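You operate a simulated robot arm through the tools that you are given. There is no shell and no other tool.

You are at the controls of a simulated robot arm. One attempt, no reset.

## Task
Press a stud on the blue strap, then draw the slide out.
Fine: one stud; the strap stays on the slide and the guard stays down.

Only the result counts: the job must be done as asked and must still hold three seconds after the hand-in. Knocking over, shifting, dropping, spilling or breaking anything else fails it.

## Robot
A 6-joint arm with a two-finger parallel gripper, fixed in place. Base frame: the origin is at the foot of the arm, x ahead of it, y to its left, z up; the work surface is at about z = 0.76. Units: m, rad, N and s.
With the tool pointing down near the work surface it reaches from about 0.26 to 0.68 m from the base axis. Its first joint turns from -1.152 to 1.152 rad. Payload 2.9 kg.
The TCP is the grasp point between the finger pads, 0.03 m short of the fingertips. In the tool frame z runs along the fingers and y along their closing line. The gripper opens to 0.11 m. The fingers are 0.02 m wide and 0.01 m thick; the gripper's body (0.048 by 0.112 m) begins 0.055 m behind the TCP.
Orientation is told as [roll, pitch, yaw] about the base's x, y, z axes, in that order, counted from this pose: with the fingers straight down and closing along the base's y, the tool's x points along the base's -x, its y along +y and its z along -z.

## Interface
- The arm moves only by the tool servo_tool. Its arguments are lists of equal length, an entry for each row: "translation": the shift along the tool's x, y, z in m, a list of three; "angular": the turn, a rotation vector about the tool's x, y, z in rad, a list of three. In form: {"translation": [[dx, dy, dz], ...], "angular": [[wx, wy, wz], ...]}. A call has 1 to 20 rows; each row shifts and turns the commanded pose from where the row before left it, along the tool's axes as they then stand. "gripper" is the closure, from 0 (fully open) to 1 (shut), set as the call begins (left out, the last holds). A row lasts 0.2 s, in which the tool goes at most 0.05 m and 0.15 rad; a call with a longer step from one row to the next is refused whole, and so is a gripper value outside its range. Where a pose cannot be reached the arm comes as near as it can. A force on the tool above 70 N (or 10 N above the force at the start of the call, whichever is more), or a blocked arm, ends the call early, and 0.2 s more pass. The fingers move at their own pace (about 0.108 m/s each) and stop on an object; they squeeze with about 38 N. The grip force told is the motor's: it shows also when the fingers shut on nothing. Time passes only in rows, and 0.2 s behind the last, so rows that do not move let the fingers close. The reply holds the time, the measured pose of the TCP, the force on the tool along the base axes, the opening and the grip force, in the units named above and with some noise, with the torque about the TCP (base axes, N m) and any sound that the robot's microphone picked up.
- Cameras (640 x 400 px; columns grow to the right, rows downward): "scene" is fixed at [0.0861, 0.4445, 1.3786]; the picture's right is [-0.64, -0.77, 0.00], its down [-0.46, 0.39, -0.80] and it looks along [0.61, -0.51, -0.60] (base axes); focal length 214 px, centre (320, 200). "wrist" rides on the gripper at [0.072, 0.017, -0.103] in the tool frame; the picture's right is [-0.23, 0.97, 0.00], its down [-0.76, -0.18, -0.62] and it looks along [-0.61, -0.14, 0.78] (tool axes); focal length 222 px, centre (320, 200). There is no depth. A picture from a camera that has moved, and an enlarged one, comes with that camera's place and axes in the base frame and with its lens.
- snapshot(camera): a new picture of that camera. It takes no simulated time.
- enlarge(camera, box): a new picture of the part [left, top, right, bottom] of that camera's present view, enlarged. It takes no simulated time.
- finish_job(): hands the job in; it is judged then, once.

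Places have to be worked out from the pictures, the camera data and where the tool is seen. Open the gripper and draw the arm clear of the work before you hand the job in, unless the task says otherwise.

The tools are called after "Request:" by a JSON object that holds its "fn" and its "kwargs". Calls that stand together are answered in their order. servo_tool: Moves the arm, as the interface text tells. Its arguments: {"type":"object","properties":{"translation":{"type":"array","items":{"type":"array","items":{"type":"number"}}},"angular":{"type":"array","items":{"type":"array","items":{"type":"number"}}},"gripper":{"type":"number"}},"required":["translation","angular"]} The other tools are called the same way: snapshot (camera) takes a picture; enlarge (camera, box) takes an enlarged picture of a part of a camera's view; finish_job () hands the job in.

At the start:

```text
t: 0.0
eef_pos: [0.3679, -0.1239, 1.2902]
tool_rot: [0.001, -0.002, -0.001]
force: [0.0, 0.3, 0.0]
wrist_torque: [0.01, 0.02, 0.02]
opening: 0.11
grip_force: 0.0
```

scene: 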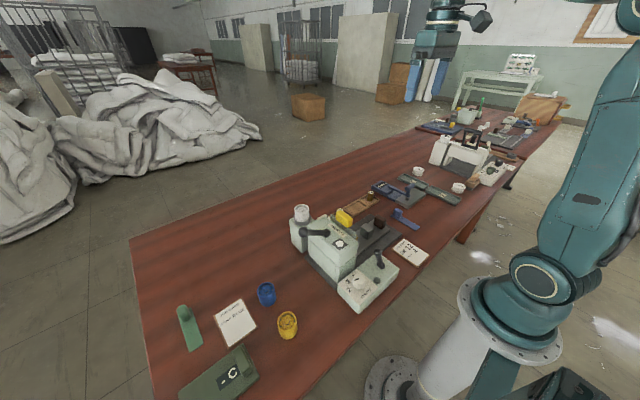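
wrist: 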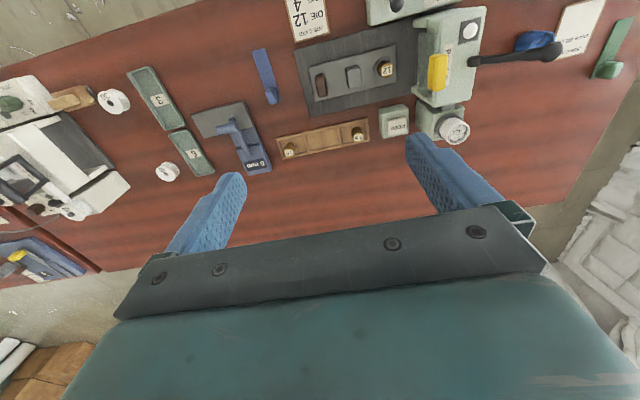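

The pictures show a bench with many items; I need to look closely to find the blue strap, the slide and the guard. I enlarge parts of both views.

Request:
{"fn": "enlarge", "kwargs": {"camera": "scene", "box": [280, 160, 480, 320]}}

Request:
{"fn": "enlarge", "kwargs": {"camera": "wrist", "box": [120, 20, 300, 200]}}

Request:
{"fn": "enlarge", "kwargs": {"camera": "wrist", "box": [260, 0, 500, 160]}}

Request:
{"fn": "enlarge", "kwargs": {"camera": "scene", "box": [360, 100, 520, 240]}}

```text
2.50 times, centred on (380, 240) of scene
camera zoom: at [0.0861, 0.4445, 1.3786], right [-0.64, -0.77, 0.0], down [-0.46, 0.39, -0.8], along [0.61, -0.51, -0.6], focal length 536 px, centre (170, 100)
```

zoom: 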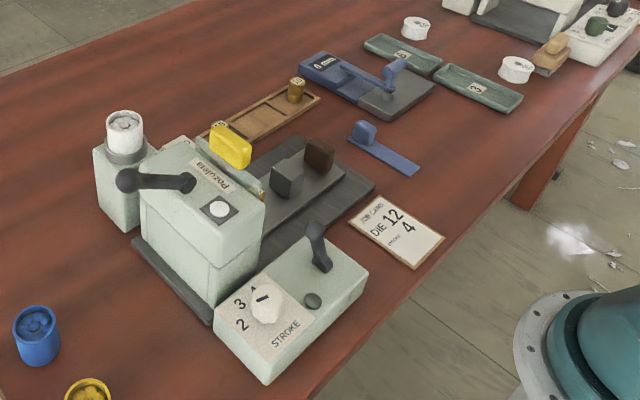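

```text
2.22 times, centred on (210, 110) of wrist
camera zoom: at [0.2957, -0.1063, 1.3935], right [0.23, 0.97, 0.0], down [0.76, -0.18, 0.62], along [0.61, -0.14, -0.78], focal length 494 px, centre (564, 400)
```

zoom: 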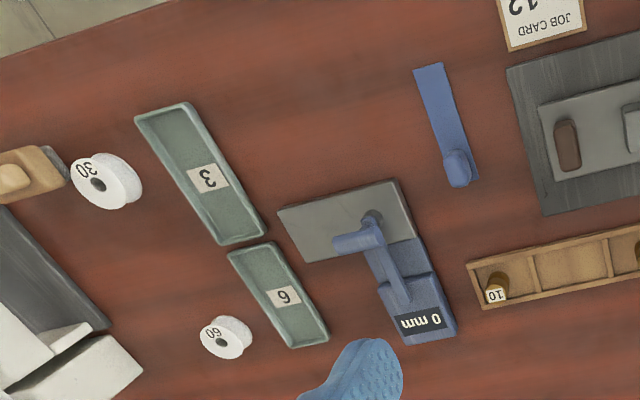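

```text
2.50 times, centred on (380, 80) of wrist
camera zoom: at [0.2957, -0.1063, 1.3935], right [0.23, 0.97, 0.0], down [0.76, -0.18, 0.62], along [0.61, -0.14, -0.78], focal length 555 px, centre (170, 500)
```

zoom: 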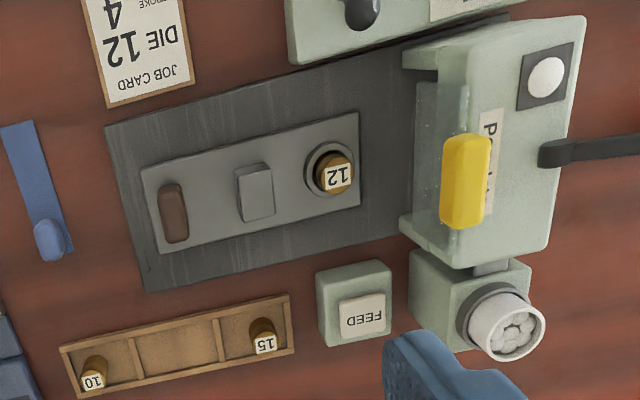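

```text
2.86 times, centred on (440, 170) of scene
camera zoom: at [0.0861, 0.4445, 1.3786], right [-0.64, -0.77, 0.0], down [-0.46, 0.39, -0.8], along [0.61, -0.51, -0.6], focal length 613 px, centre (-23, 286)
```

zoom: 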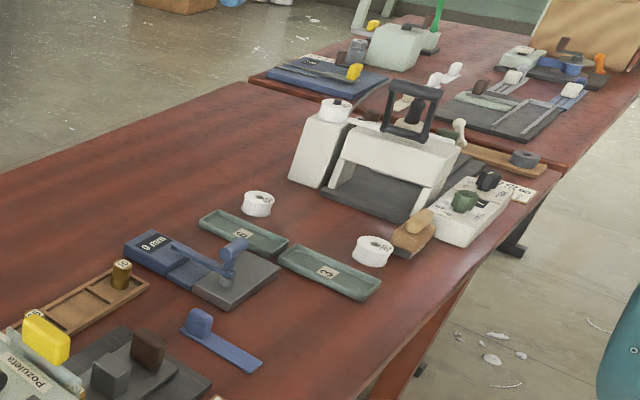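

I look closer at the other items: cards, cups, the control box, and the press itself.

Request:
{"fn": "enlarge", "kwargs": {"camera": "scene", "box": [160, 270, 320, 400]}}

Request:
{"fn": "enlarge", "kwargs": {"camera": "scene", "box": [280, 195, 360, 260]}}

Request:
{"fn": "enlarge", "kwargs": {"camera": "scene", "box": [330, 240, 440, 320]}}

Request:
{"fn": "enlarge", "kwargs": {"camera": "scene", "box": [330, 180, 430, 250]}}

Request:
{"fn": "enlarge", "kwargs": {"camera": "wrist", "box": [500, 0, 640, 100]}}

```text
3.08 times, centred on (240, 335) of scene
camera zoom: at [0.0861, 0.4445, 1.3786], right [-0.64, -0.77, 0.0], down [-0.46, 0.39, -0.8], along [0.61, -0.51, -0.6], focal length 660 px, centre (566, -215)
```

zoom: 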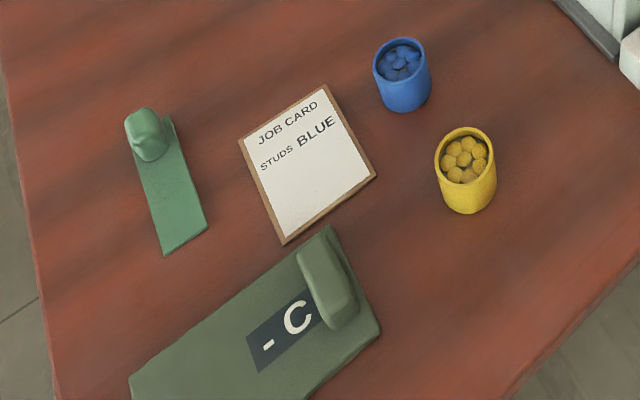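

```text
6.15 times, centred on (320, 228) of scene
camera zoom: at [0.0861, 0.4445, 1.3786], right [-0.64, -0.77, 0.0], down [-0.46, 0.39, -0.8], along [0.61, -0.51, -0.6], focal length 1320 px, centre (320, 31)
```

zoom: 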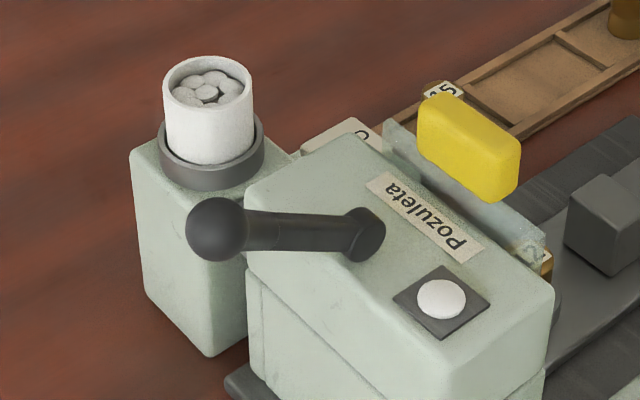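

```text
5.00 times, centred on (385, 280) of scene
camera zoom: at [0.0861, 0.4445, 1.3786], right [-0.64, -0.77, 0.0], down [-0.46, 0.39, -0.8], along [0.61, -0.51, -0.6], focal length 1072 px, centre (-5, -200)
```

zoom: 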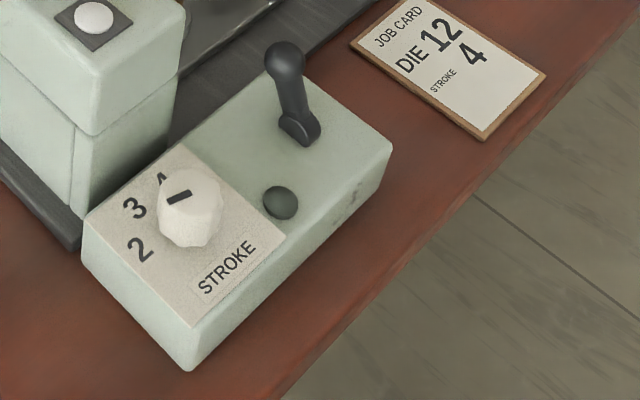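

```text
5.71 times, centred on (380, 215) of scene
camera zoom: at [0.0861, 0.4445, 1.3786], right [-0.64, -0.77, 0.0], down [-0.46, 0.39, -0.8], along [0.61, -0.51, -0.6], focal length 1226 px, centre (-23, 114)
```

zoom: 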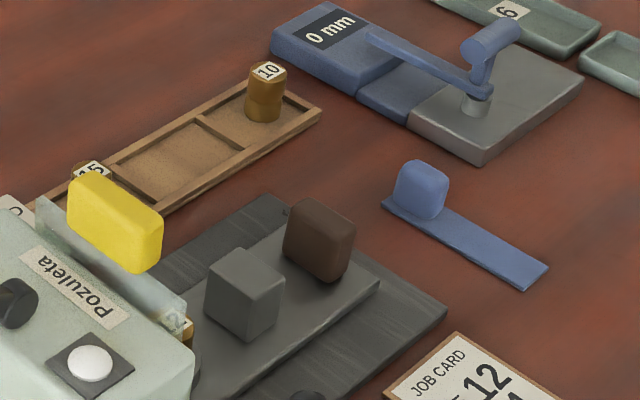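

```text
4.00 times, centred on (570, 50) of wrist
camera zoom: at [0.2957, -0.1063, 1.3935], right [0.23, 0.97, 0.0], down [0.76, -0.18, 0.62], along [0.61, -0.14, -0.78], focal length 888 px, centre (-680, 800)
```

zoom: 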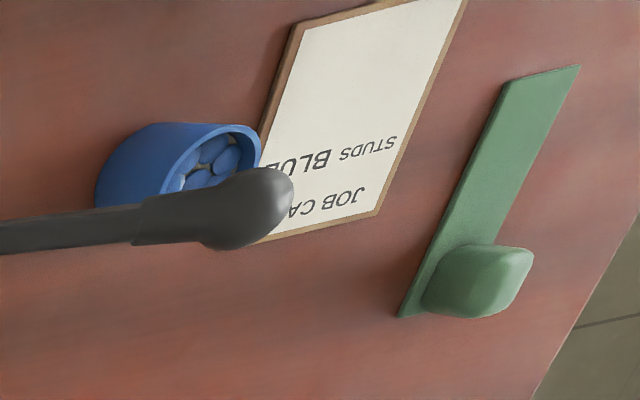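

The press, with FEED button, cup holder (white cup), guard (yellow), slide with die 12 and a stroke dial, is around (0.42, 0.0); the strap is near (0.36, -0.26). The cards ask for blue studs, die 12, stroke 4. I go lower and tilt the wrist camera to look straight down.

Request:
{"fn": "servo_tool", "kwargs": {"translation": [[0, 0.03, 0.045], [0, 0.03, 0.045], [0, 0.03, 0.045], [0, 0.03, 0.045], [0, 0, 0], [0, 0, 0], [0, 0, 0], [0, 0, 0]], "angular": [[0, 0, 0], [0, 0, 0], [0, 0, 0], [0, 0, 0], [0, 0.15, 0], [0, 0.15, 0], [0, 0.15, 0], [0, 0.15, 0]]}}

Request:
{"fn": "snapshot", "kwargs": {"camera": "wrist"}}

```text
refused: row 1 steps farther than a row can; nothing moved
```

```text
taken
camera wrist: at [0.2957, -0.1063, 1.3935], right [0.23, 0.97, 0.0], down [0.76, -0.18, 0.62], along [0.61, -0.14, -0.78], focal length 222 px, centre (320, 200)
```

wrist: 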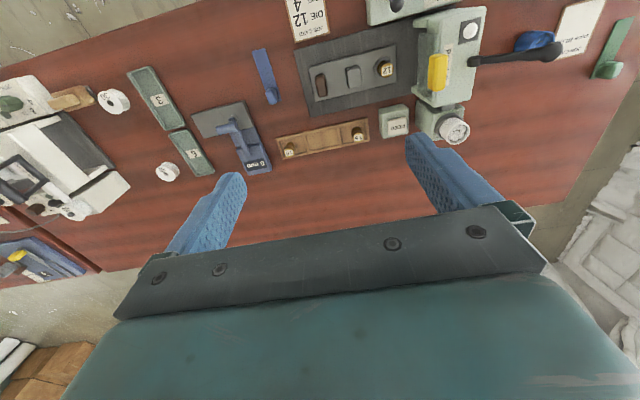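

The step was a bit too long (norm over 0.05), so I shorten the rows.

Request:
{"fn": "servo_tool", "kwargs": {"translation": [[0, 0.025, 0.04], [0, 0.025, 0.04], [0, 0.025, 0.04], [0, 0.025, 0.04], [0, 0.02, 0.03], [0, 0, 0], [0, 0, 0], [0, 0, 0], [0, 0, 0]], "angular": [[0, 0, 0], [0, 0, 0], [0, 0, 0], [0, 0, 0], [0, 0, 0], [0, 0.149, 0], [0, 0.149, 0], [0, 0.149, 0], [0, 0.149, 0]]}}

Request:
{"fn": "snapshot", "kwargs": {"camera": "wrist"}}

Request:
{"fn": "snapshot", "kwargs": {"camera": "scene"}}

```text
t: 2.0
eef_pos: [0.3675, -0.0033, 1.1002]
tool_rot: [0.0, 0.597, 0.0]
force: [-1.0, 0.4, 0.3]
wrist_torque: [-0.01, 0.01, -0.01]
opening: 0.11
grip_force: 0.0
```

```text
taken
camera wrist: at [0.366, 0.0142, 1.227], right [0.19, 0.97, -0.13], down [0.98, -0.18, 0.09], along [0.06, -0.14, -0.99], focal length 222 px, centre (320, 200)
```

wrist: 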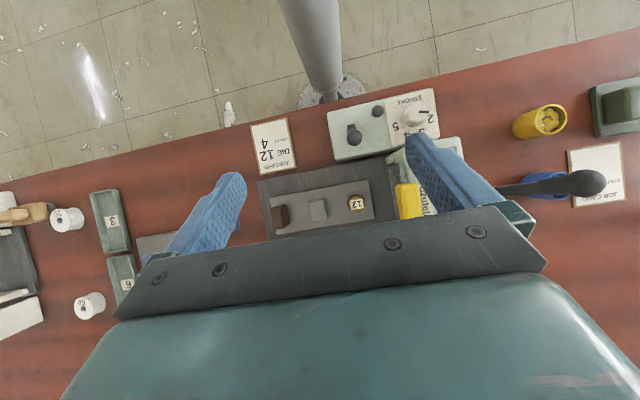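

```text
taken
```

scene: 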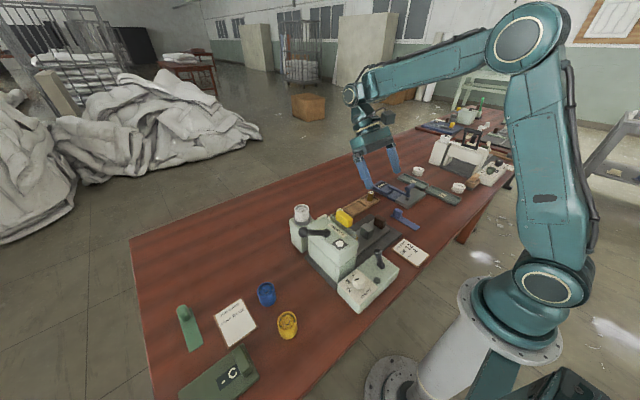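

The view is now straight down on the press. I enlarge the dial and the slide.

Request:
{"fn": "enlarge", "kwargs": {"camera": "wrist", "box": [320, 80, 480, 180]}}

Request:
{"fn": "enlarge", "kwargs": {"camera": "wrist", "box": [250, 160, 430, 250]}}

Request:
{"fn": "enlarge", "kwargs": {"camera": "scene", "box": [340, 260, 390, 300]}}

```text
4.00 times, centred on (400, 130) of wrist
camera zoom: at [0.366, 0.0142, 1.227], right [0.19, 0.97, -0.13], down [0.98, -0.18, 0.09], along [0.06, -0.14, -0.99], focal length 888 px, centre (0, 480)
```

zoom: 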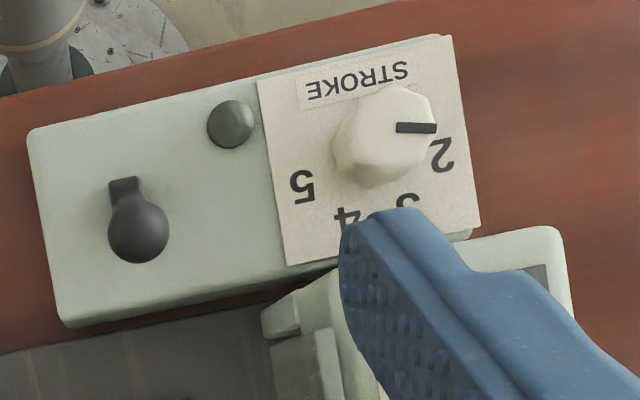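

```text
3.56 times, centred on (340, 205) of wrist
camera zoom: at [0.366, 0.0142, 1.227], right [0.19, 0.97, -0.13], down [0.98, -0.18, 0.09], along [0.06, -0.14, -0.99], focal length 790 px, centre (249, 182)
```

zoom: 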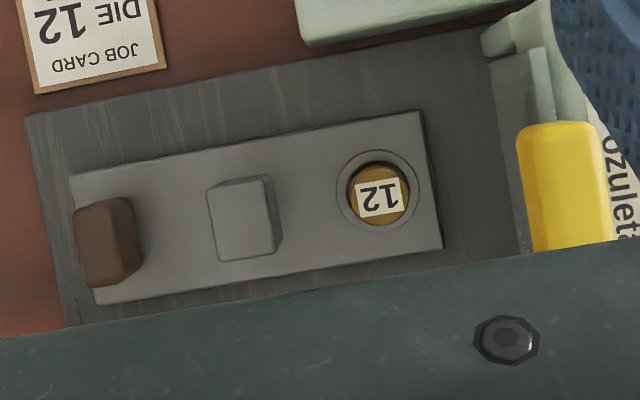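

```text
10.00 times, centred on (365, 280) of scene
camera zoom: at [0.0862, 0.4445, 1.3786], right [-0.64, -0.77, 0.0], down [-0.46, 0.39, -0.8], along [0.61, -0.51, -0.6], focal length 2145 px, centre (-130, -600)
```

zoom: 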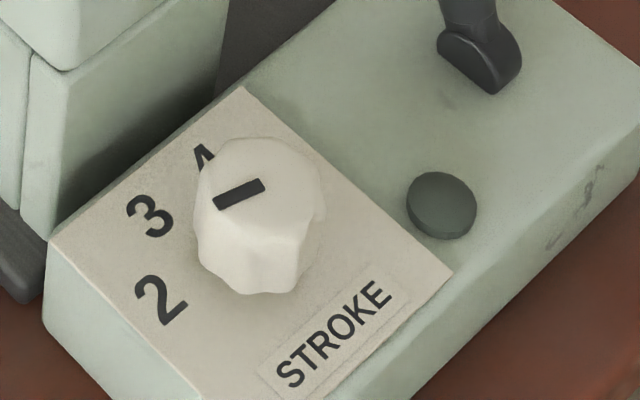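

The dial seems to point at 2 and must go to 4, and die 12 is already in the slide. I swing the camera to look along +y into the press front, to learn the guard's state and the anvil geometry.

Request:
{"fn": "servo_tool", "kwargs": {"translation": [[0, -0.045, 0], [0, -0.045, 0], [0, -0.045, 0], [0, -0.045, 0], [0, 0, 0], [0, 0, 0], [0, 0, 0], [0, 0, 0], [0, 0, 0], [0, 0, 0], [0, 0, 0], [0, 0, 0], [0, 0, 0], [0, 0, 0]], "angular": [[0, -0.149, 0], [0, -0.149, 0], [0, -0.149, 0], [0, -0.149, 0], [0, 0, -0.149], [0, 0, -0.149], [0, 0, -0.149], [0, 0, -0.149], [0, 0, -0.149], [0, 0, -0.149], [0, 0, -0.149], [0, 0, -0.149], [0, 0, -0.149], [0, 0, -0.149]]}}

Request:
{"fn": "snapshot", "kwargs": {"camera": "wrist"}}

```text
t: 5.0
eef_pos: [0.4313, -0.183, 1.1932]
tool_rot: [0.001, -0.003, 1.492]
force: [0.6, -0.4, 0.2]
wrist_torque: [-0.01, 0.02, 0.03]
opening: 0.11
grip_force: 0.1
out of reach, approached as far as the arm can: row 1, 2, 3, 4
```

```text
taken
camera wrist: at [0.4092, -0.2542, 1.2965], right [-0.95, 0.3, 0.0], down [0.24, 0.74, 0.62], along [0.19, 0.59, -0.78], focal length 222 px, centre (320, 200)
```

wrist: 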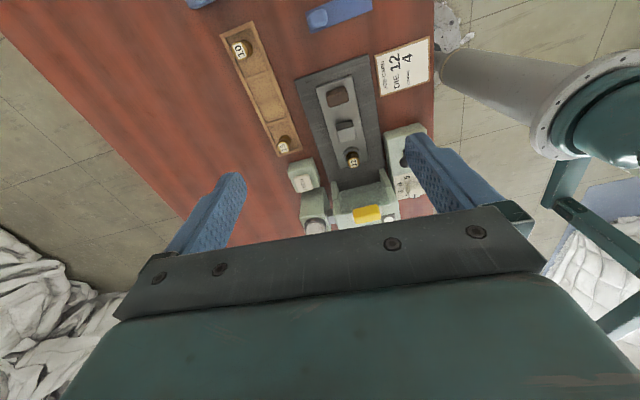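

The camera now looks along +y. I descend 0.18 m and tilt it toward horizontal to see under the press head.

Request:
{"fn": "servo_tool", "kwargs": {"translation": [[0, 0, 0.045], [0, 0, 0.045], [0, 0, 0.045], [0, 0, 0.045], [0, 0, 0], [0, 0, 0], [0, 0, 0]], "angular": [[0, 0, 0], [0, 0, 0], [0, 0, 0], [0, 0, 0], [0, -0.149, 0], [0, -0.149, 0], [0, -0.149, 0]]}}

Request:
{"fn": "snapshot", "kwargs": {"camera": "wrist"}}

Request:
{"fn": "enlarge", "kwargs": {"camera": "wrist", "box": [220, 60, 440, 220]}}

```text
t: 6.6
eef_pos: [0.4452, -0.2333, 1.0566]
tool_rot: [-0.003, -0.448, 1.49]
force: [0.9, 0.9, 0.6]
wrist_torque: [-0.01, -0.01, 0.02]
opening: 0.1099
grip_force: 0.0
out of reach, approached as far as the arm can: row 1, 2, 3, 4, 5, 6, 7
```

```text
taken
camera wrist: at [0.4202, -0.3418, 1.1201], right [-0.95, 0.28, 0.09], down [0.21, 0.4, 0.89], along [0.22, 0.87, -0.44], focal length 222 px, centre (320, 200)
```

wrist: 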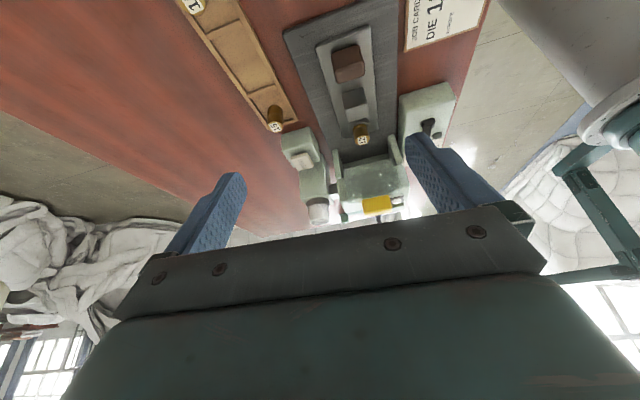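

```text
2.50 times, centred on (330, 140) of wrist
camera zoom: at [0.4202, -0.3418, 1.1201], right [-0.95, 0.28, 0.09], down [0.21, 0.4, 0.89], along [0.22, 0.87, -0.44], focal length 555 px, centre (295, 350)
```

zoom: 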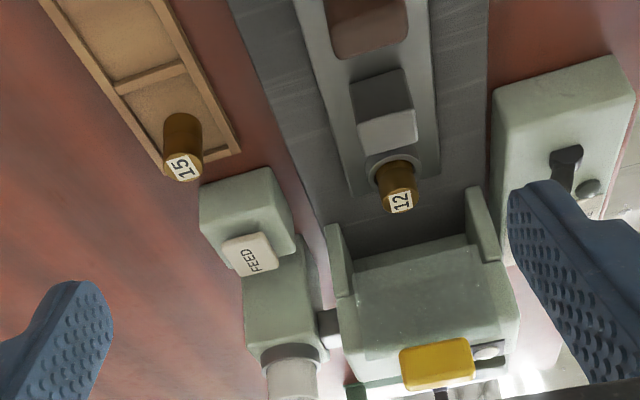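

The press is now clear to me: guard panel runs in vertical rails with the yellow grip on top (up now), the die top and grey block top are level (z≈0.826) so the strap is meant to bridge them, and a rear lever works the ram. I return to neutral yaw and then look at the dial and switch from closer.

Request:
{"fn": "servo_tool", "kwargs": {"translation": [[0, 0, -0.04], [0, 0, -0.04], [0, 0, -0.02], [0, 0, 0], [0, 0, 0], [0, 0, 0], [0, 0, 0], [0, 0, 0], [0, 0, 0], [0, 0, 0], [0, 0, 0], [0, 0, 0], [0, 0, 0]], "angular": [[0, 0.149, 0], [0, 0.149, 0], [0, 0.149, 0], [0, 0, 0.149], [0, 0, 0.149], [0, 0, 0.149], [0, 0, 0.149], [0, 0, 0.149], [0, 0, 0.149], [0, 0, 0.149], [0, 0, 0.149], [0, 0, 0.149], [0, 0, 0.149]]}}

Request:
{"fn": "snapshot", "kwargs": {"camera": "wrist"}}

```text
t: 9.4
eef_pos: [0.4448, -0.2663, 1.1411]
tool_rot: [0.059, -0.015, -0.001]
force: [0.2, -0.1, -0.5]
wrist_torque: [0.05, 0.01, -0.02]
opening: 0.1101
grip_force: 0.0
out of reach, approached as far as the arm can: row 2, 3
```

```text
taken
camera wrist: at [0.3709, -0.2552, 1.2448], right [0.23, 0.97, 0.06], down [0.75, -0.22, 0.62], along [0.62, -0.1, -0.78], focal length 222 px, centre (320, 200)
```

wrist: 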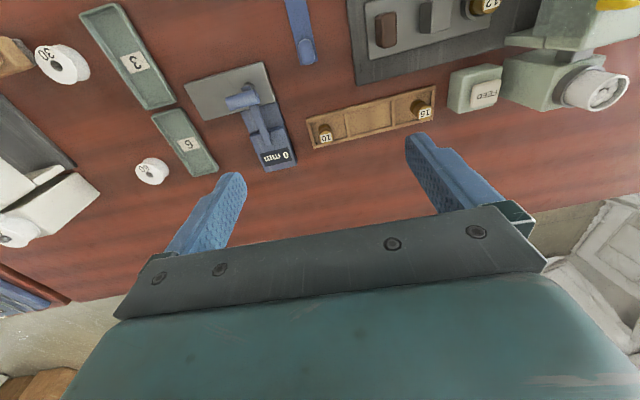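

I correct the small roll and move to about (0.34, 0.12, 1.03), from where the dial and toggle lie in the upper part of the view.

Request:
{"fn": "servo_tool", "kwargs": {"translation": [[0, 0, 0], [0.0117, 0.0429, 0], [0.0117, 0.0429, 0], [0.0117, 0.0429, 0], [0.0117, 0.0429, 0.01], [0.0117, 0.0429, 0.01], [0.0117, 0.0429, 0.01], [0.0117, 0.0429, 0.01], [0.0117, 0.0429, 0.01], [0.0117, 0.0429, 0.01], [0, 0, 0.04]], "angular": [[0.059, 0.015, 0], [0, 0, 0], [0, 0, 0], [0, 0, 0], [0, 0, 0], [0, 0, 0], [0, 0, 0], [0, 0, 0], [0, 0, 0], [0, 0, 0], [0, 0, 0]]}}

Request:
{"fn": "snapshot", "kwargs": {"camera": "wrist"}}

Request:
{"fn": "enlarge", "kwargs": {"camera": "wrist", "box": [200, 0, 520, 150]}}

```text
t: 11.8
eef_pos: [0.342, 0.1201, 1.0406]
tool_rot: [-0.001, -0.001, -0.004]
force: [-0.6, -0.8, -0.4]
wrist_torque: [0.0, -0.01, 0.01]
opening: 0.1101
grip_force: 0.0
```

```text
taken
camera wrist: at [0.2689, 0.1384, 1.1449], right [0.23, 0.97, 0.0], down [0.76, -0.18, 0.62], along [0.61, -0.14, -0.78], focal length 222 px, centre (320, 200)
```

wrist: 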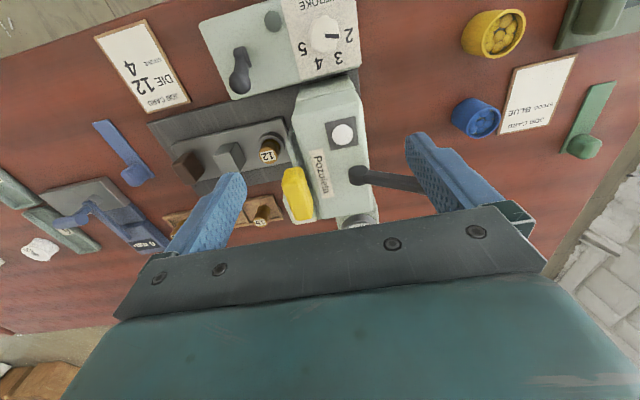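

```text
2.00 times, centred on (360, 75) of wrist
camera zoom: at [0.2689, 0.1384, 1.1449], right [0.23, 0.97, 0.0], down [0.76, -0.18, 0.62], along [0.61, -0.14, -0.78], focal length 444 px, centre (240, 450)
```

zoom: 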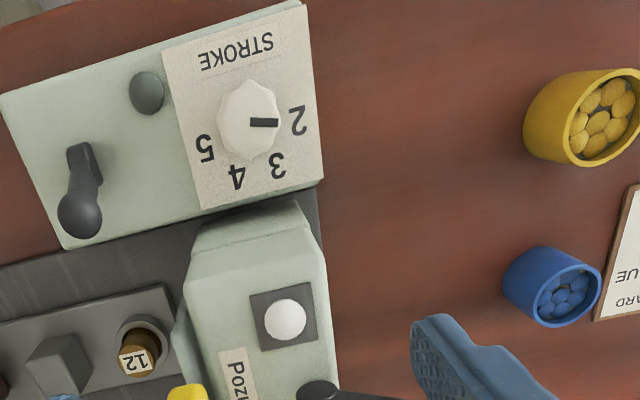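

The dial stands at 2 (angle ≈75°); numbers lie at ±25° and ±75° round (0.281, 0.1415), so it must turn about 100° clockwise seen from above. I go over the knob, yaw +25° and pre-narrow the gripper.

Request:
{"fn": "servo_tool", "kwargs": {"translation": [[0.03, 0.0107, 0], [0.0307, 0.0107, 0], [0, 0, 0], [0, 0, 0], [0, 0, 0.045], [0, 0, 0.035]], "angular": [[0, 0, 0], [0, 0, 0], [0, 0, -0.146], [0, 0, -0.146], [0, 0, -0.144], [0, 0, 0]], "gripper": 0.36}}

Request:
{"fn": "snapshot", "kwargs": {"camera": "wrist"}}

Request:
{"fn": "enlarge", "kwargs": {"camera": "scene", "box": [280, 180, 440, 320]}}

```text
t: 13.2
eef_pos: [0.2798, 0.1412, 0.9616]
tool_rot: [0.001, 0.0, 0.436]
force: [0.4, -1.0, 1.0]
wrist_torque: [-0.03, -0.01, 0.01]
opening: 0.0706
grip_force: 0.1
```

```text
taken
camera wrist: at [0.2074, 0.1265, 1.0652], right [-0.21, 0.98, 0.0], down [0.77, 0.16, 0.62], along [0.61, 0.13, -0.78], focal length 222 px, centre (320, 200)
```

wrist: 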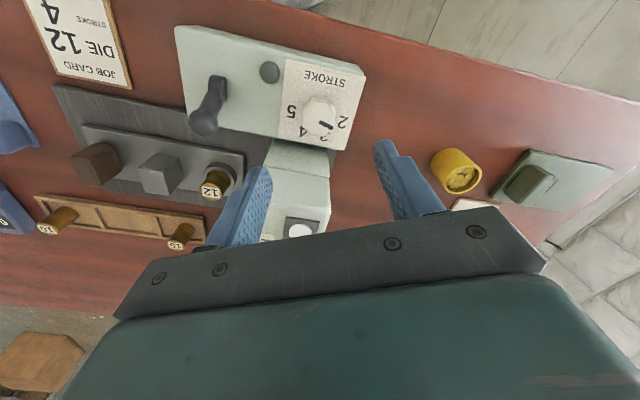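

```text
2.86 times, centred on (360, 250) of scene
camera zoom: at [0.0861, 0.4445, 1.3786], right [-0.64, -0.77, 0.0], down [-0.46, 0.39, -0.8], along [0.61, -0.51, -0.6], focal length 613 px, centre (206, 57)
```

zoom: 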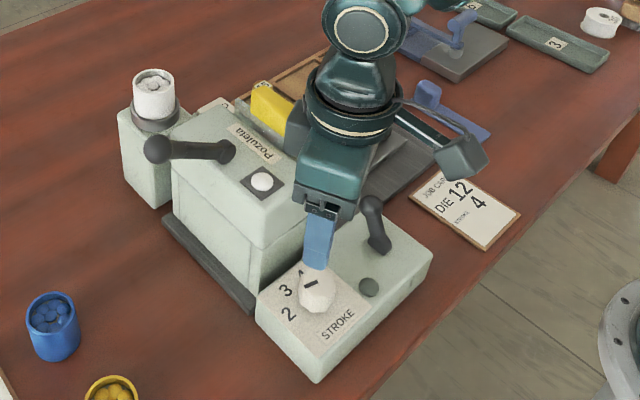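

The knob is centred under the fingers (knob ≈ (0.281, 0.1405)). I descend to z ≈ 0.857 and close on it.

Request:
{"fn": "servo_tool", "kwargs": {"translation": [[-0.001, 0, 0.035], [0, 0, 0.035], [0, 0, 0.0345]], "angular": [[0, 0, 0], [0, 0, 0], [0, 0, 0]]}}

Request:
{"fn": "servo_tool", "kwargs": {"translation": [[0, 0, 0], [0, 0, 0], [0, 0, 0]], "angular": [[0, 0, 0], [0, 0, 0], [0, 0, 0]], "gripper": 0.8}}

Request:
{"fn": "snapshot", "kwargs": {"camera": "wrist"}}

```text
t: 14.0
eef_pos: [0.2809, 0.1414, 0.8588]
tool_rot: [0.001, -0.001, 0.434]
force: [0.0, -0.9, -0.7]
wrist_torque: [-0.02, 0.0, -0.01]
opening: 0.0704
grip_force: 0.0
```

```text
t: 14.8
eef_pos: [0.2795, 0.1395, 0.8581]
tool_rot: [-0.001, 0.001, 0.433]
force: [2.9, -4.9, -14.6]
wrist_torque: [0.71, -0.7, 0.0]
opening: 0.0333
grip_force: 45.2
```

```text
taken
camera wrist: at [0.2081, 0.1255, 0.962], right [-0.2, 0.98, 0.0], down [0.77, 0.16, 0.62], along [0.61, 0.13, -0.78], focal length 222 px, centre (320, 200)
```

wrist: 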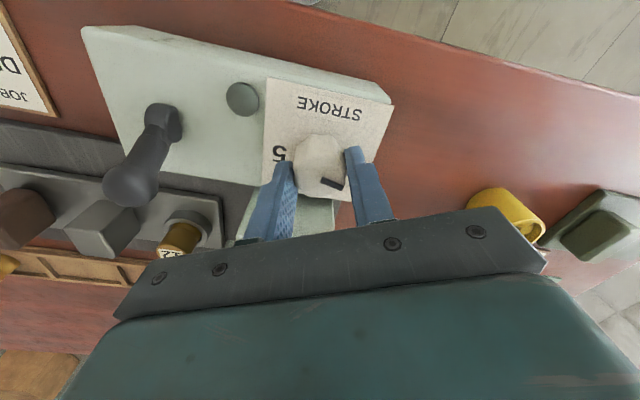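

The knob is held (opening 0.033, ~45 N). I turn it 50° clockwise in small steps.

Request:
{"fn": "servo_tool", "kwargs": {"translation": [[0, 0, 0], [0, 0, 0], [0, 0, 0], [0, 0, 0], [0, 0, 0], [0, 0, 0], [0, 0, 0], [0, 0, 0], [0, 0, 0]], "angular": [[0, 0, 0.1], [0, 0, 0.1], [0, 0, 0.1], [0, 0, 0.1], [0, 0, 0.1], [0, 0, 0.1], [0, 0, 0.1], [0, 0, 0.1], [0, 0, 0.073]]}}

Request:
{"fn": "snapshot", "kwargs": {"camera": "wrist"}}

Request:
{"fn": "enlarge", "kwargs": {"camera": "scene", "box": [320, 240, 420, 320]}}

```text
t: 16.8
eef_pos: [0.2775, 0.1402, 0.8562]
tool_rot: [-0.003, 0.003, -0.441]
force: [-3.1, -17.9, 6.2]
wrist_torque: [-0.26, 0.01, 0.17]
opening: 0.0333
grip_force: 45.2
```

```text
taken
camera wrist: at [0.2207, 0.1878, 0.9601], right [0.62, 0.78, 0.0], down [0.61, -0.48, 0.62], along [0.49, -0.39, -0.78], focal length 222 px, centre (320, 200)
```

wrist: 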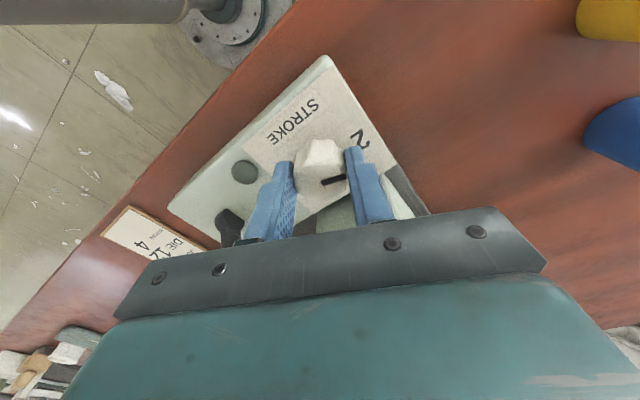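

```text
5.00 times, centred on (370, 280) of scene
camera zoom: at [0.086, 0.4441, 1.3788], right [-0.64, -0.77, 0.0], down [-0.46, 0.39, -0.8], along [0.61, -0.51, -0.6], focal length 1072 px, centre (70, -200)
```

zoom: 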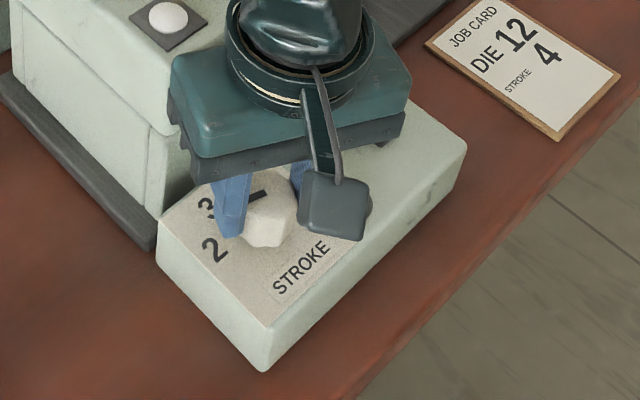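

The pointer seems to have hardly moved (≈69°), so the pads may have slipped. I enlarge before deciding.

Request:
{"fn": "enlarge", "kwargs": {"camera": "wrist", "box": [240, 80, 440, 240]}}

Request:
{"fn": "enlarge", "kwargs": {"camera": "scene", "box": [345, 265, 395, 305]}}

```text
2.50 times, centred on (340, 160) of wrist
camera zoom: at [0.2207, 0.1878, 0.9601], right [0.62, 0.78, 0.0], down [0.61, -0.48, 0.62], along [0.49, -0.39, -0.78], focal length 555 px, centre (270, 300)
```

zoom: 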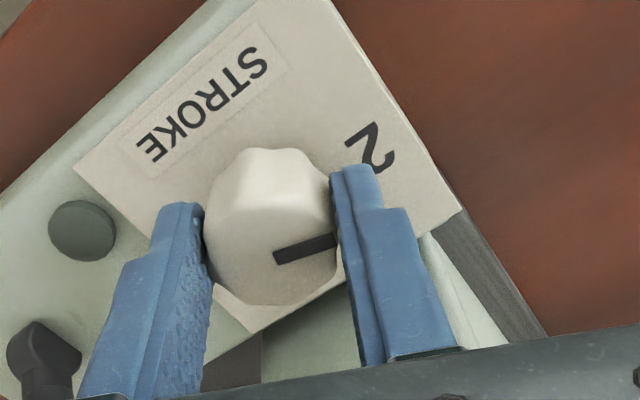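

```text
10.00 times, centred on (370, 285) of scene
camera zoom: at [0.086, 0.4441, 1.3788], right [-0.64, -0.77, 0.0], down [-0.46, 0.39, -0.8], along [0.61, -0.51, -0.6], focal length 2145 px, centre (-180, -650)
```

zoom: 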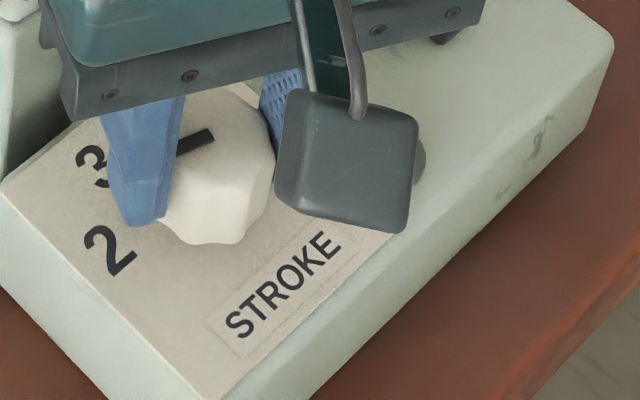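

The knob slipped in the pads (it moved only some 7°). I open, turn back to +25°, centre better, grip deeper and turn in smaller steps while watching the torque.

Request:
{"fn": "servo_tool", "kwargs": {"translation": [[0, 0, 0], [0, 0, 0], [0, 0, 0], [0, 0, 0], [0, 0, 0], [0, 0, 0], [0, 0, 0], [0, 0, 0]], "angular": [[0, 0, 0], [0, 0, 0], [0, 0, -0.146], [0, 0, -0.146], [0, 0, -0.146], [0, 0, -0.146], [0, 0, -0.146], [0, 0, -0.146]], "gripper": 0.45}}

Request:
{"fn": "snapshot", "kwargs": {"camera": "wrist"}}

Request:
{"fn": "enlarge", "kwargs": {"camera": "wrist", "box": [240, 80, 440, 240]}}

```text
t: 18.6
eef_pos: [0.2811, 0.1419, 0.8573]
tool_rot: [-0.001, -0.001, 0.442]
force: [0.3, -0.2, 1.0]
wrist_torque: [-0.02, -0.01, -0.02]
opening: 0.0604
grip_force: 0.1
```

```text
taken
camera wrist: at [0.2075, 0.1262, 0.9608], right [-0.21, 0.98, 0.0], down [0.76, 0.17, 0.62], along [0.61, 0.13, -0.78], focal length 222 px, centre (320, 200)
```

wrist: 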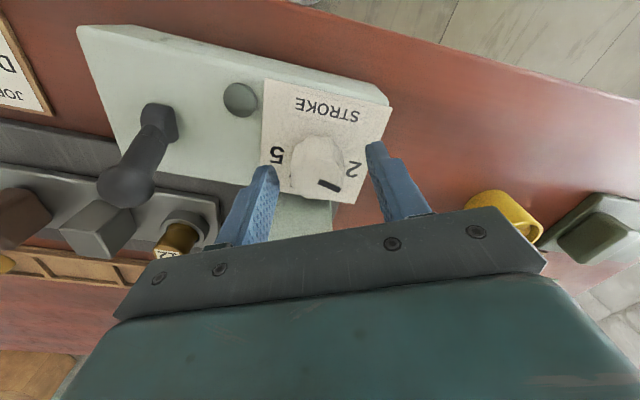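

```text
2.50 times, centred on (340, 160) of wrist
camera zoom: at [0.2075, 0.1262, 0.9608], right [-0.21, 0.98, 0.0], down [0.76, 0.17, 0.62], along [0.61, 0.13, -0.78], focal length 555 px, centre (270, 300)
```

zoom: 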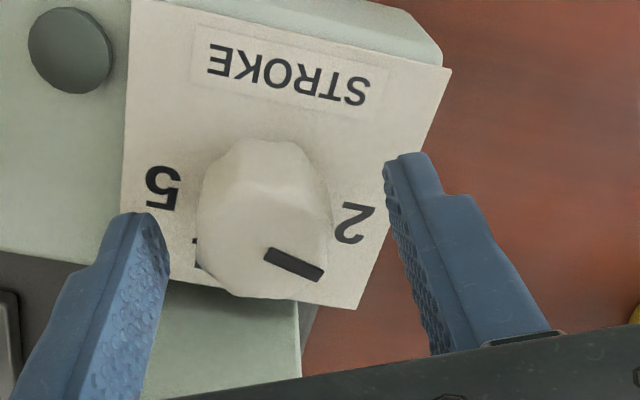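

The pointer is back at ≈76° (2), so it has a firm detent. I go 8 mm deeper for a fuller grip, centred on the knob, then turn slightly and read the torque.

Request:
{"fn": "servo_tool", "kwargs": {"translation": [[0, 0, 0.009]], "angular": [[0, 0, 0]]}}

Request:
{"fn": "servo_tool", "kwargs": {"translation": [[0, 0, 0], [0, 0, 0], [0, 0, 0]], "angular": [[0, 0, 0], [0, 0, 0], [0, 0, 0]], "gripper": 1.0}}

Request:
{"fn": "servo_tool", "kwargs": {"translation": [[0, 0, 0], [0, 0, 0]], "angular": [[0, 0, 0.07], [0, 0, 0.07]]}}

Request:
{"fn": "servo_tool", "kwargs": {"translation": [[0, 0, 0], [0, 0, 0]], "angular": [[0, 0, 0.07], [0, 0, 0.07]]}}

Request:
{"fn": "snapshot", "kwargs": {"camera": "wrist"}}

```text
t: 19.0
eef_pos: [0.2795, 0.1422, 0.8473]
tool_rot: [0.0, 0.0, 0.44]
force: [-0.3, 0.4, -0.6]
wrist_torque: [0.0, 0.01, 0.03]
opening: 0.0605
grip_force: 0.1
```

```text
t: 19.8
eef_pos: [0.2812, 0.1404, 0.8473]
tool_rot: [-0.003, 0.0, 0.436]
force: [9.8, -19.2, -4.3]
wrist_torque: [0.83, 0.06, 0.05]
opening: 0.0337
grip_force: 44.3
```

```text
t: 20.4
eef_pos: [0.281, 0.1399, 0.8488]
tool_rot: [-0.006, -0.001, 0.297]
force: [15.9, -20.0, -5.8]
wrist_torque: [0.66, 0.65, 0.62]
opening: 0.0334
grip_force: 44.7
```

```text
t: 21.0
eef_pos: [0.2799, 0.1388, 0.8472]
tool_rot: [-0.005, -0.002, 0.157]
force: [14.1, -22.3, 6.1]
wrist_torque: [0.64, 0.46, 0.66]
opening: 0.0338
grip_force: 45.3
```

```text
taken
camera wrist: at [0.2061, 0.1464, 0.9515], right [0.07, 1.0, -0.01], down [0.78, -0.05, 0.63], along [0.62, -0.05, -0.78], focal length 222 px, centre (320, 200)
```

wrist: 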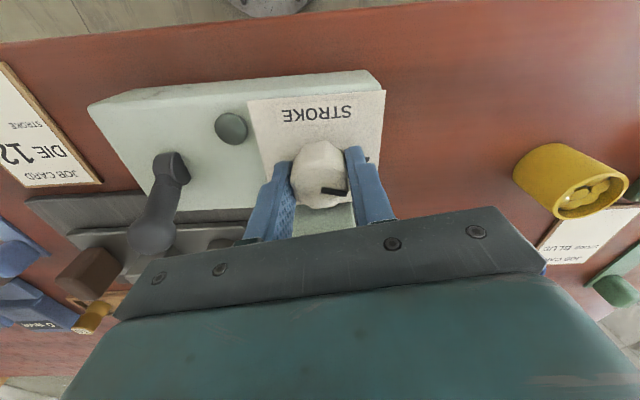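

Torque about z saturates near 0.65 N m with the knob not turning, and a 20 N sideways force shows I am off-centre by a few mm toward +y. I recentre and retry.

Request:
{"fn": "servo_tool", "kwargs": {"translation": [[0.001, -0.003, 0]], "angular": [[0, 0, 0]]}}

Request:
{"fn": "servo_tool", "kwargs": {"translation": [[0.001, -0.003, 0]], "angular": [[0, 0, 0]]}}

Request:
{"fn": "servo_tool", "kwargs": {"translation": [[0, 0, 0], [0, 0, 0]], "angular": [[0, 0, 0.07], [0, 0, 0.07]]}}

Request:
{"fn": "enlarge", "kwargs": {"camera": "wrist", "box": [240, 80, 440, 240]}}

```text
t: 21.4
eef_pos: [0.2796, 0.1399, 0.8485]
tool_rot: [0.0, -0.003, 0.158]
force: [14.5, -1.5, 5.1]
wrist_torque: [-1.29, 0.34, 0.14]
opening: 0.0336
grip_force: 44.9
```

```text
t: 21.8
eef_pos: [0.2805, 0.1397, 0.8492]
tool_rot: [0.009, -0.005, 0.162]
force: [15.2, 23.7, -14.0]
wrist_torque: [-1.09, -0.21, 0.01]
opening: 0.0336
grip_force: 44.7
```

```text
t: 22.4
eef_pos: [0.2777, 0.1398, 0.8472]
tool_rot: [0.007, 0.004, 0.023]
force: [-2.5, 34.3, -6.1]
wrist_torque: [-0.79, -1.12, 0.31]
opening: 0.034
grip_force: 45.1
```

```text
2.50 times, centred on (340, 160) of wrist
camera zoom: at [0.2056, 0.1546, 0.9522], right [0.21, 0.98, 0.01], down [0.77, -0.17, 0.62], along [0.61, -0.12, -0.78], focal length 555 px, centre (270, 300)
```

zoom: 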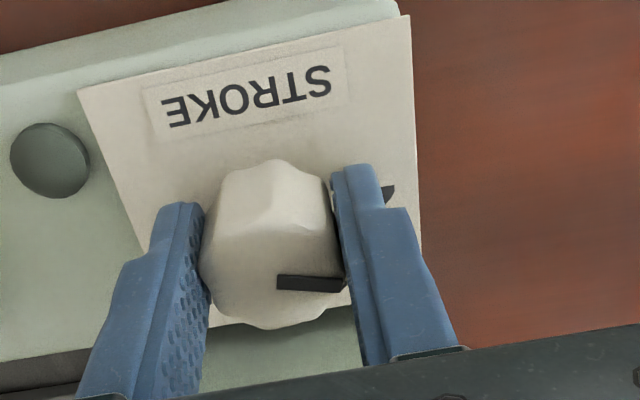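

The knob does not turn though the pads reach their friction limit; it may be locked by something (the toggle beside it, perhaps). I release, rise, and look closely at the toggle and the dome.

Request:
{"fn": "servo_tool", "kwargs": {"translation": [[0, 0, 0], [0, 0, 0], [0, 0, -0.04], [0, 0, -0.04], [0, 0, -0.04]], "angular": [[0, 0, 0], [0, 0, 0], [0, 0, 0], [0, 0, 0], [0, 0, 0]], "gripper": 0.45}}

Request:
{"fn": "servo_tool", "kwargs": {"translation": [[0, -0.04, 0], [0, -0.02, 0]], "angular": [[0, 0, 0], [0, 0, 0]]}}

Request:
{"fn": "snapshot", "kwargs": {"camera": "wrist"}}

Request:
{"fn": "enlarge", "kwargs": {"camera": "wrist", "box": [200, 40, 440, 200]}}

Request:
{"fn": "enlarge", "kwargs": {"camera": "scene", "box": [350, 245, 410, 300]}}

```text
t: 23.6
eef_pos: [0.2772, 0.1378, 0.9669]
tool_rot: [0.0, 0.0, 0.02]
force: [0.3, -0.4, 0.9]
wrist_torque: [0.0, -0.01, 0.0]
opening: 0.0607
grip_force: 0.2
```

```text
t: 24.2
eef_pos: [0.28, 0.078, 0.969]
tool_rot: [0.001, 0.002, 0.02]
force: [-0.2, -1.2, 0.3]
wrist_torque: [0.01, 0.02, 0.03]
opening: 0.0606
grip_force: 0.0
```

```text
taken
camera wrist: at [0.2074, 0.0927, 1.072], right [0.21, 0.98, 0.0], down [0.77, -0.16, 0.62], along [0.61, -0.13, -0.78], focal length 222 px, centre (320, 200)
```

wrist: 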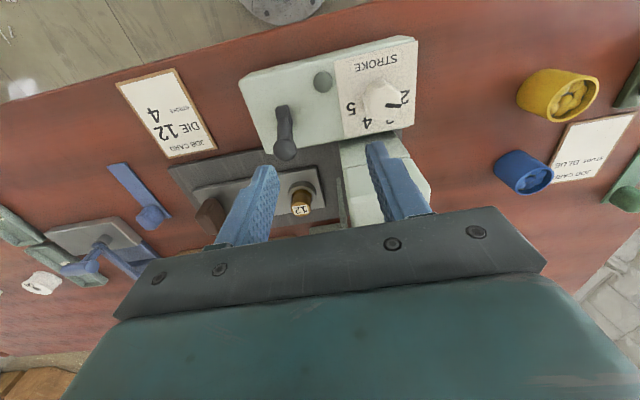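

```text
2.50 times, centred on (320, 120) of wrist
camera zoom: at [0.2074, 0.0927, 1.072], right [0.21, 0.98, 0.0], down [0.77, -0.16, 0.62], along [0.61, -0.13, -0.78], focal length 555 px, centre (320, 400)
```

zoom: 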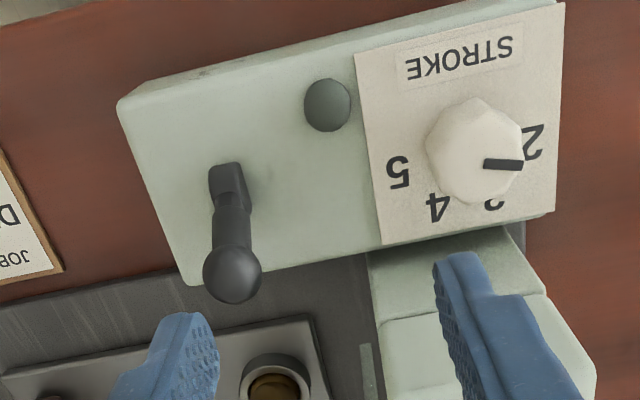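

```text
7.27 times, centred on (380, 272) of scene
camera zoom: at [0.0861, 0.4445, 1.3786], right [-0.64, -0.77, 0.0], down [-0.46, 0.39, -0.8], along [0.61, -0.51, -0.6], focal length 1560 px, centre (-116, -327)
```

zoom: 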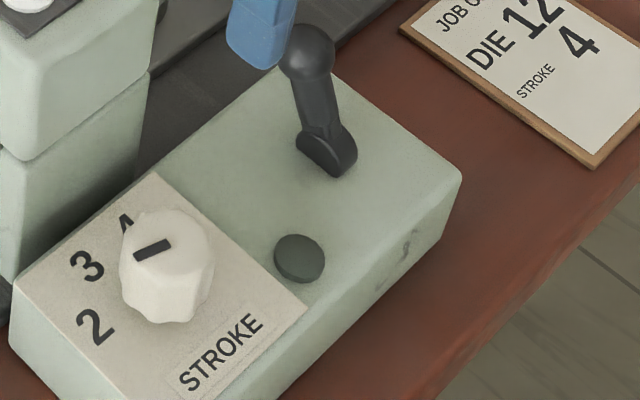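

The dome is an unlit lamp and the toggle leans toward +x (ball at ≈(0.30, 0.036, 0.86)). I'll take the toggle ball between the fingers and swing it toward −x; first hover above it.

Request:
{"fn": "servo_tool", "kwargs": {"translation": [[-0.01, -0.02, 0], [-0.01, -0.022, 0], [0, 0, 0.03], [0, 0, 0.03]], "angular": [[0, 0, 0.02], [0, 0, 0], [0, 0, 0], [0, 0, 0]]}}

Request:
{"fn": "snapshot", "kwargs": {"camera": "wrist"}}

Request:
{"fn": "enlarge", "kwargs": {"camera": "scene", "box": [300, 200, 440, 310]}}

```text
t: 25.2
eef_pos: [0.3008, 0.0357, 0.9082]
tool_rot: [0.001, 0.0, -0.002]
force: [0.3, 0.1, -0.5]
wrist_torque: [0.01, 0.02, 0.02]
opening: 0.0605
grip_force: 0.0
```

```text
taken
camera wrist: at [0.2285, 0.0528, 1.0116], right [0.23, 0.97, 0.0], down [0.76, -0.18, 0.62], along [0.61, -0.14, -0.78], focal length 222 px, centre (320, 200)
```

wrist: 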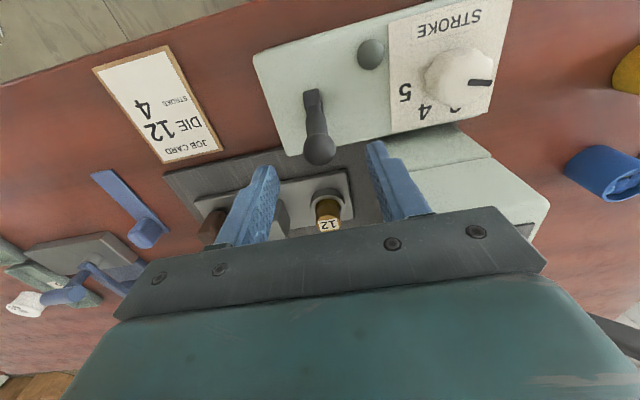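

```text
3.64 times, centred on (370, 255) of scene
camera zoom: at [0.0861, 0.4445, 1.3786], right [-0.64, -0.77, 0.0], down [-0.46, 0.39, -0.8], along [0.61, -0.51, -0.6], focal length 780 px, centre (138, 0)
```

zoom: 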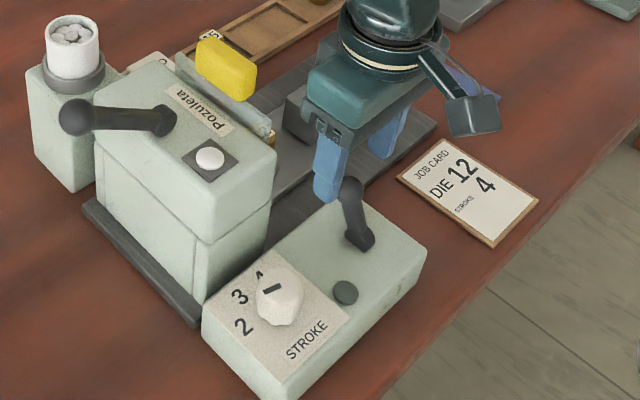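

Alignment looks right; I descend around the ball to z ≈ 0.865 and close gently on it.

Request:
{"fn": "servo_tool", "kwargs": {"translation": [[0, 0, 0.022], [0, 0, 0.022]], "angular": [[0, 0, 0], [0, 0, 0]]}}

Request:
{"fn": "servo_tool", "kwargs": {"translation": [[0, 0, 0], [0, 0, 0], [0, 0, 0]], "angular": [[0, 0, 0], [0, 0, 0], [0, 0, 0]], "gripper": 0.9}}

Request:
{"fn": "snapshot", "kwargs": {"camera": "wrist"}}

```text
t: 25.8
eef_pos: [0.3008, 0.0354, 0.8649]
tool_rot: [0.0, 0.001, -0.002]
force: [0.4, 0.4, 0.4]
wrist_torque: [-0.02, -0.02, 0.01]
opening: 0.0605
grip_force: 0.1
```

```text
t: 26.6
eef_pos: [0.3002, 0.035, 0.8649]
tool_rot: [-0.001, 0.002, -0.004]
force: [0.1, -9.1, -8.4]
wrist_torque: [0.63, -0.28, -0.33]
opening: 0.0213
grip_force: 44.9
```

```text
taken
camera wrist: at [0.2281, 0.0526, 0.9686], right [0.23, 0.97, 0.0], down [0.76, -0.18, 0.62], along [0.61, -0.14, -0.78], focal length 222 px, centre (320, 200)
```

wrist: 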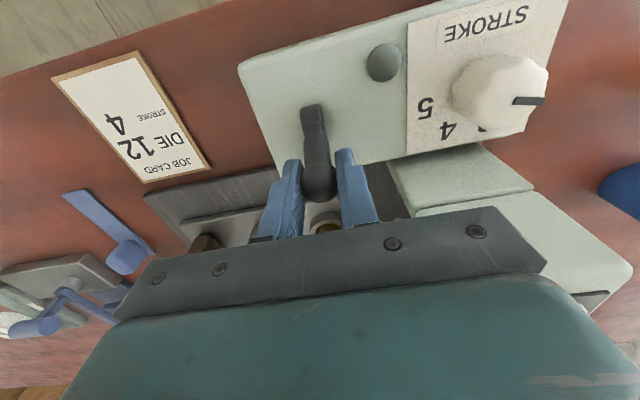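

The ball is held. I draw it toward −x over the top of its arc in small steps.

Request:
{"fn": "servo_tool", "kwargs": {"translation": [[0.008, 0, -0.002], [0.008, 0, -0.001], [0.008, 0, 0]], "angular": [[0, 0, 0], [0, 0, 0], [0, 0, 0]]}}

Request:
{"fn": "servo_tool", "kwargs": {"translation": [[0.008, 0, 0], [0.008, 0, 0.002], [0.006, 0, 0.002]], "angular": [[0, 0, 0], [0, 0, 0], [0, 0, 0]]}}

Request:
{"fn": "snapshot", "kwargs": {"camera": "wrist"}}

Request:
{"fn": "enlarge", "kwargs": {"camera": "scene", "box": [300, 200, 440, 310]}}

```text
t: 27.4
eef_pos: [0.2805, 0.0363, 0.8686]
tool_rot: [0.0, -0.01, -0.001]
force: [18.0, -4.4, 14.0]
wrist_torque: [-0.86, -1.0, 0.27]
opening: 0.0214
grip_force: 45.1
```

```text
t: 28.2
eef_pos: [0.2528, 0.0343, 0.8635]
tool_rot: [0.0, 0.003, 0.001]
force: [-0.5, 0.5, 0.7]
wrist_torque: [-0.02, -0.02, -0.01]
opening: 0.0107
grip_force: 0.0
```

```text
taken
camera wrist: at [0.1813, 0.052, 0.9668], right [0.23, 0.97, 0.0], down [0.76, -0.18, 0.62], along [0.6, -0.14, -0.78], focal length 222 px, centre (320, 200)
```

wrist: 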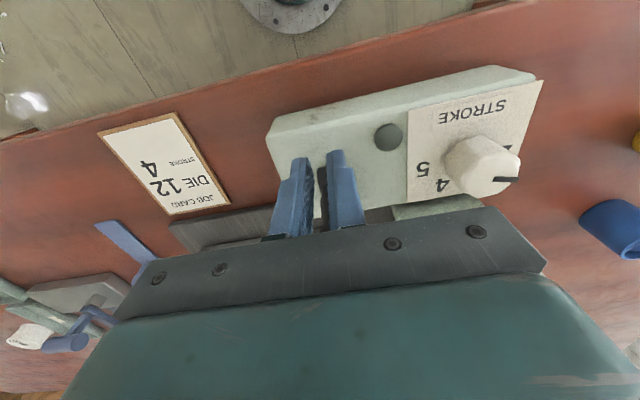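

```text
3.64 times, centred on (370, 255) of scene
camera zoom: at [0.0861, 0.4445, 1.3786], right [-0.64, -0.77, 0.0], down [-0.46, 0.39, -0.8], along [0.61, -0.51, -0.6], focal length 780 px, centre (138, 0)
```

zoom: 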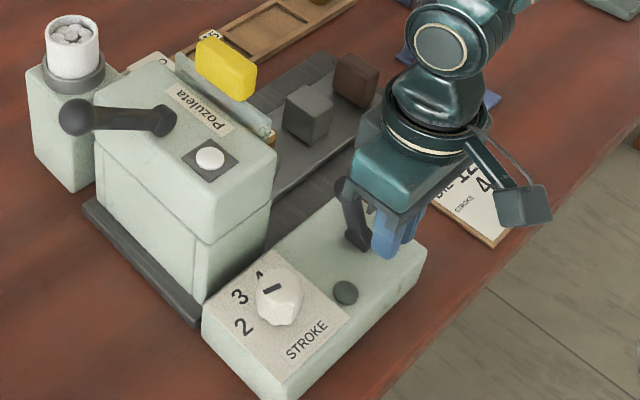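

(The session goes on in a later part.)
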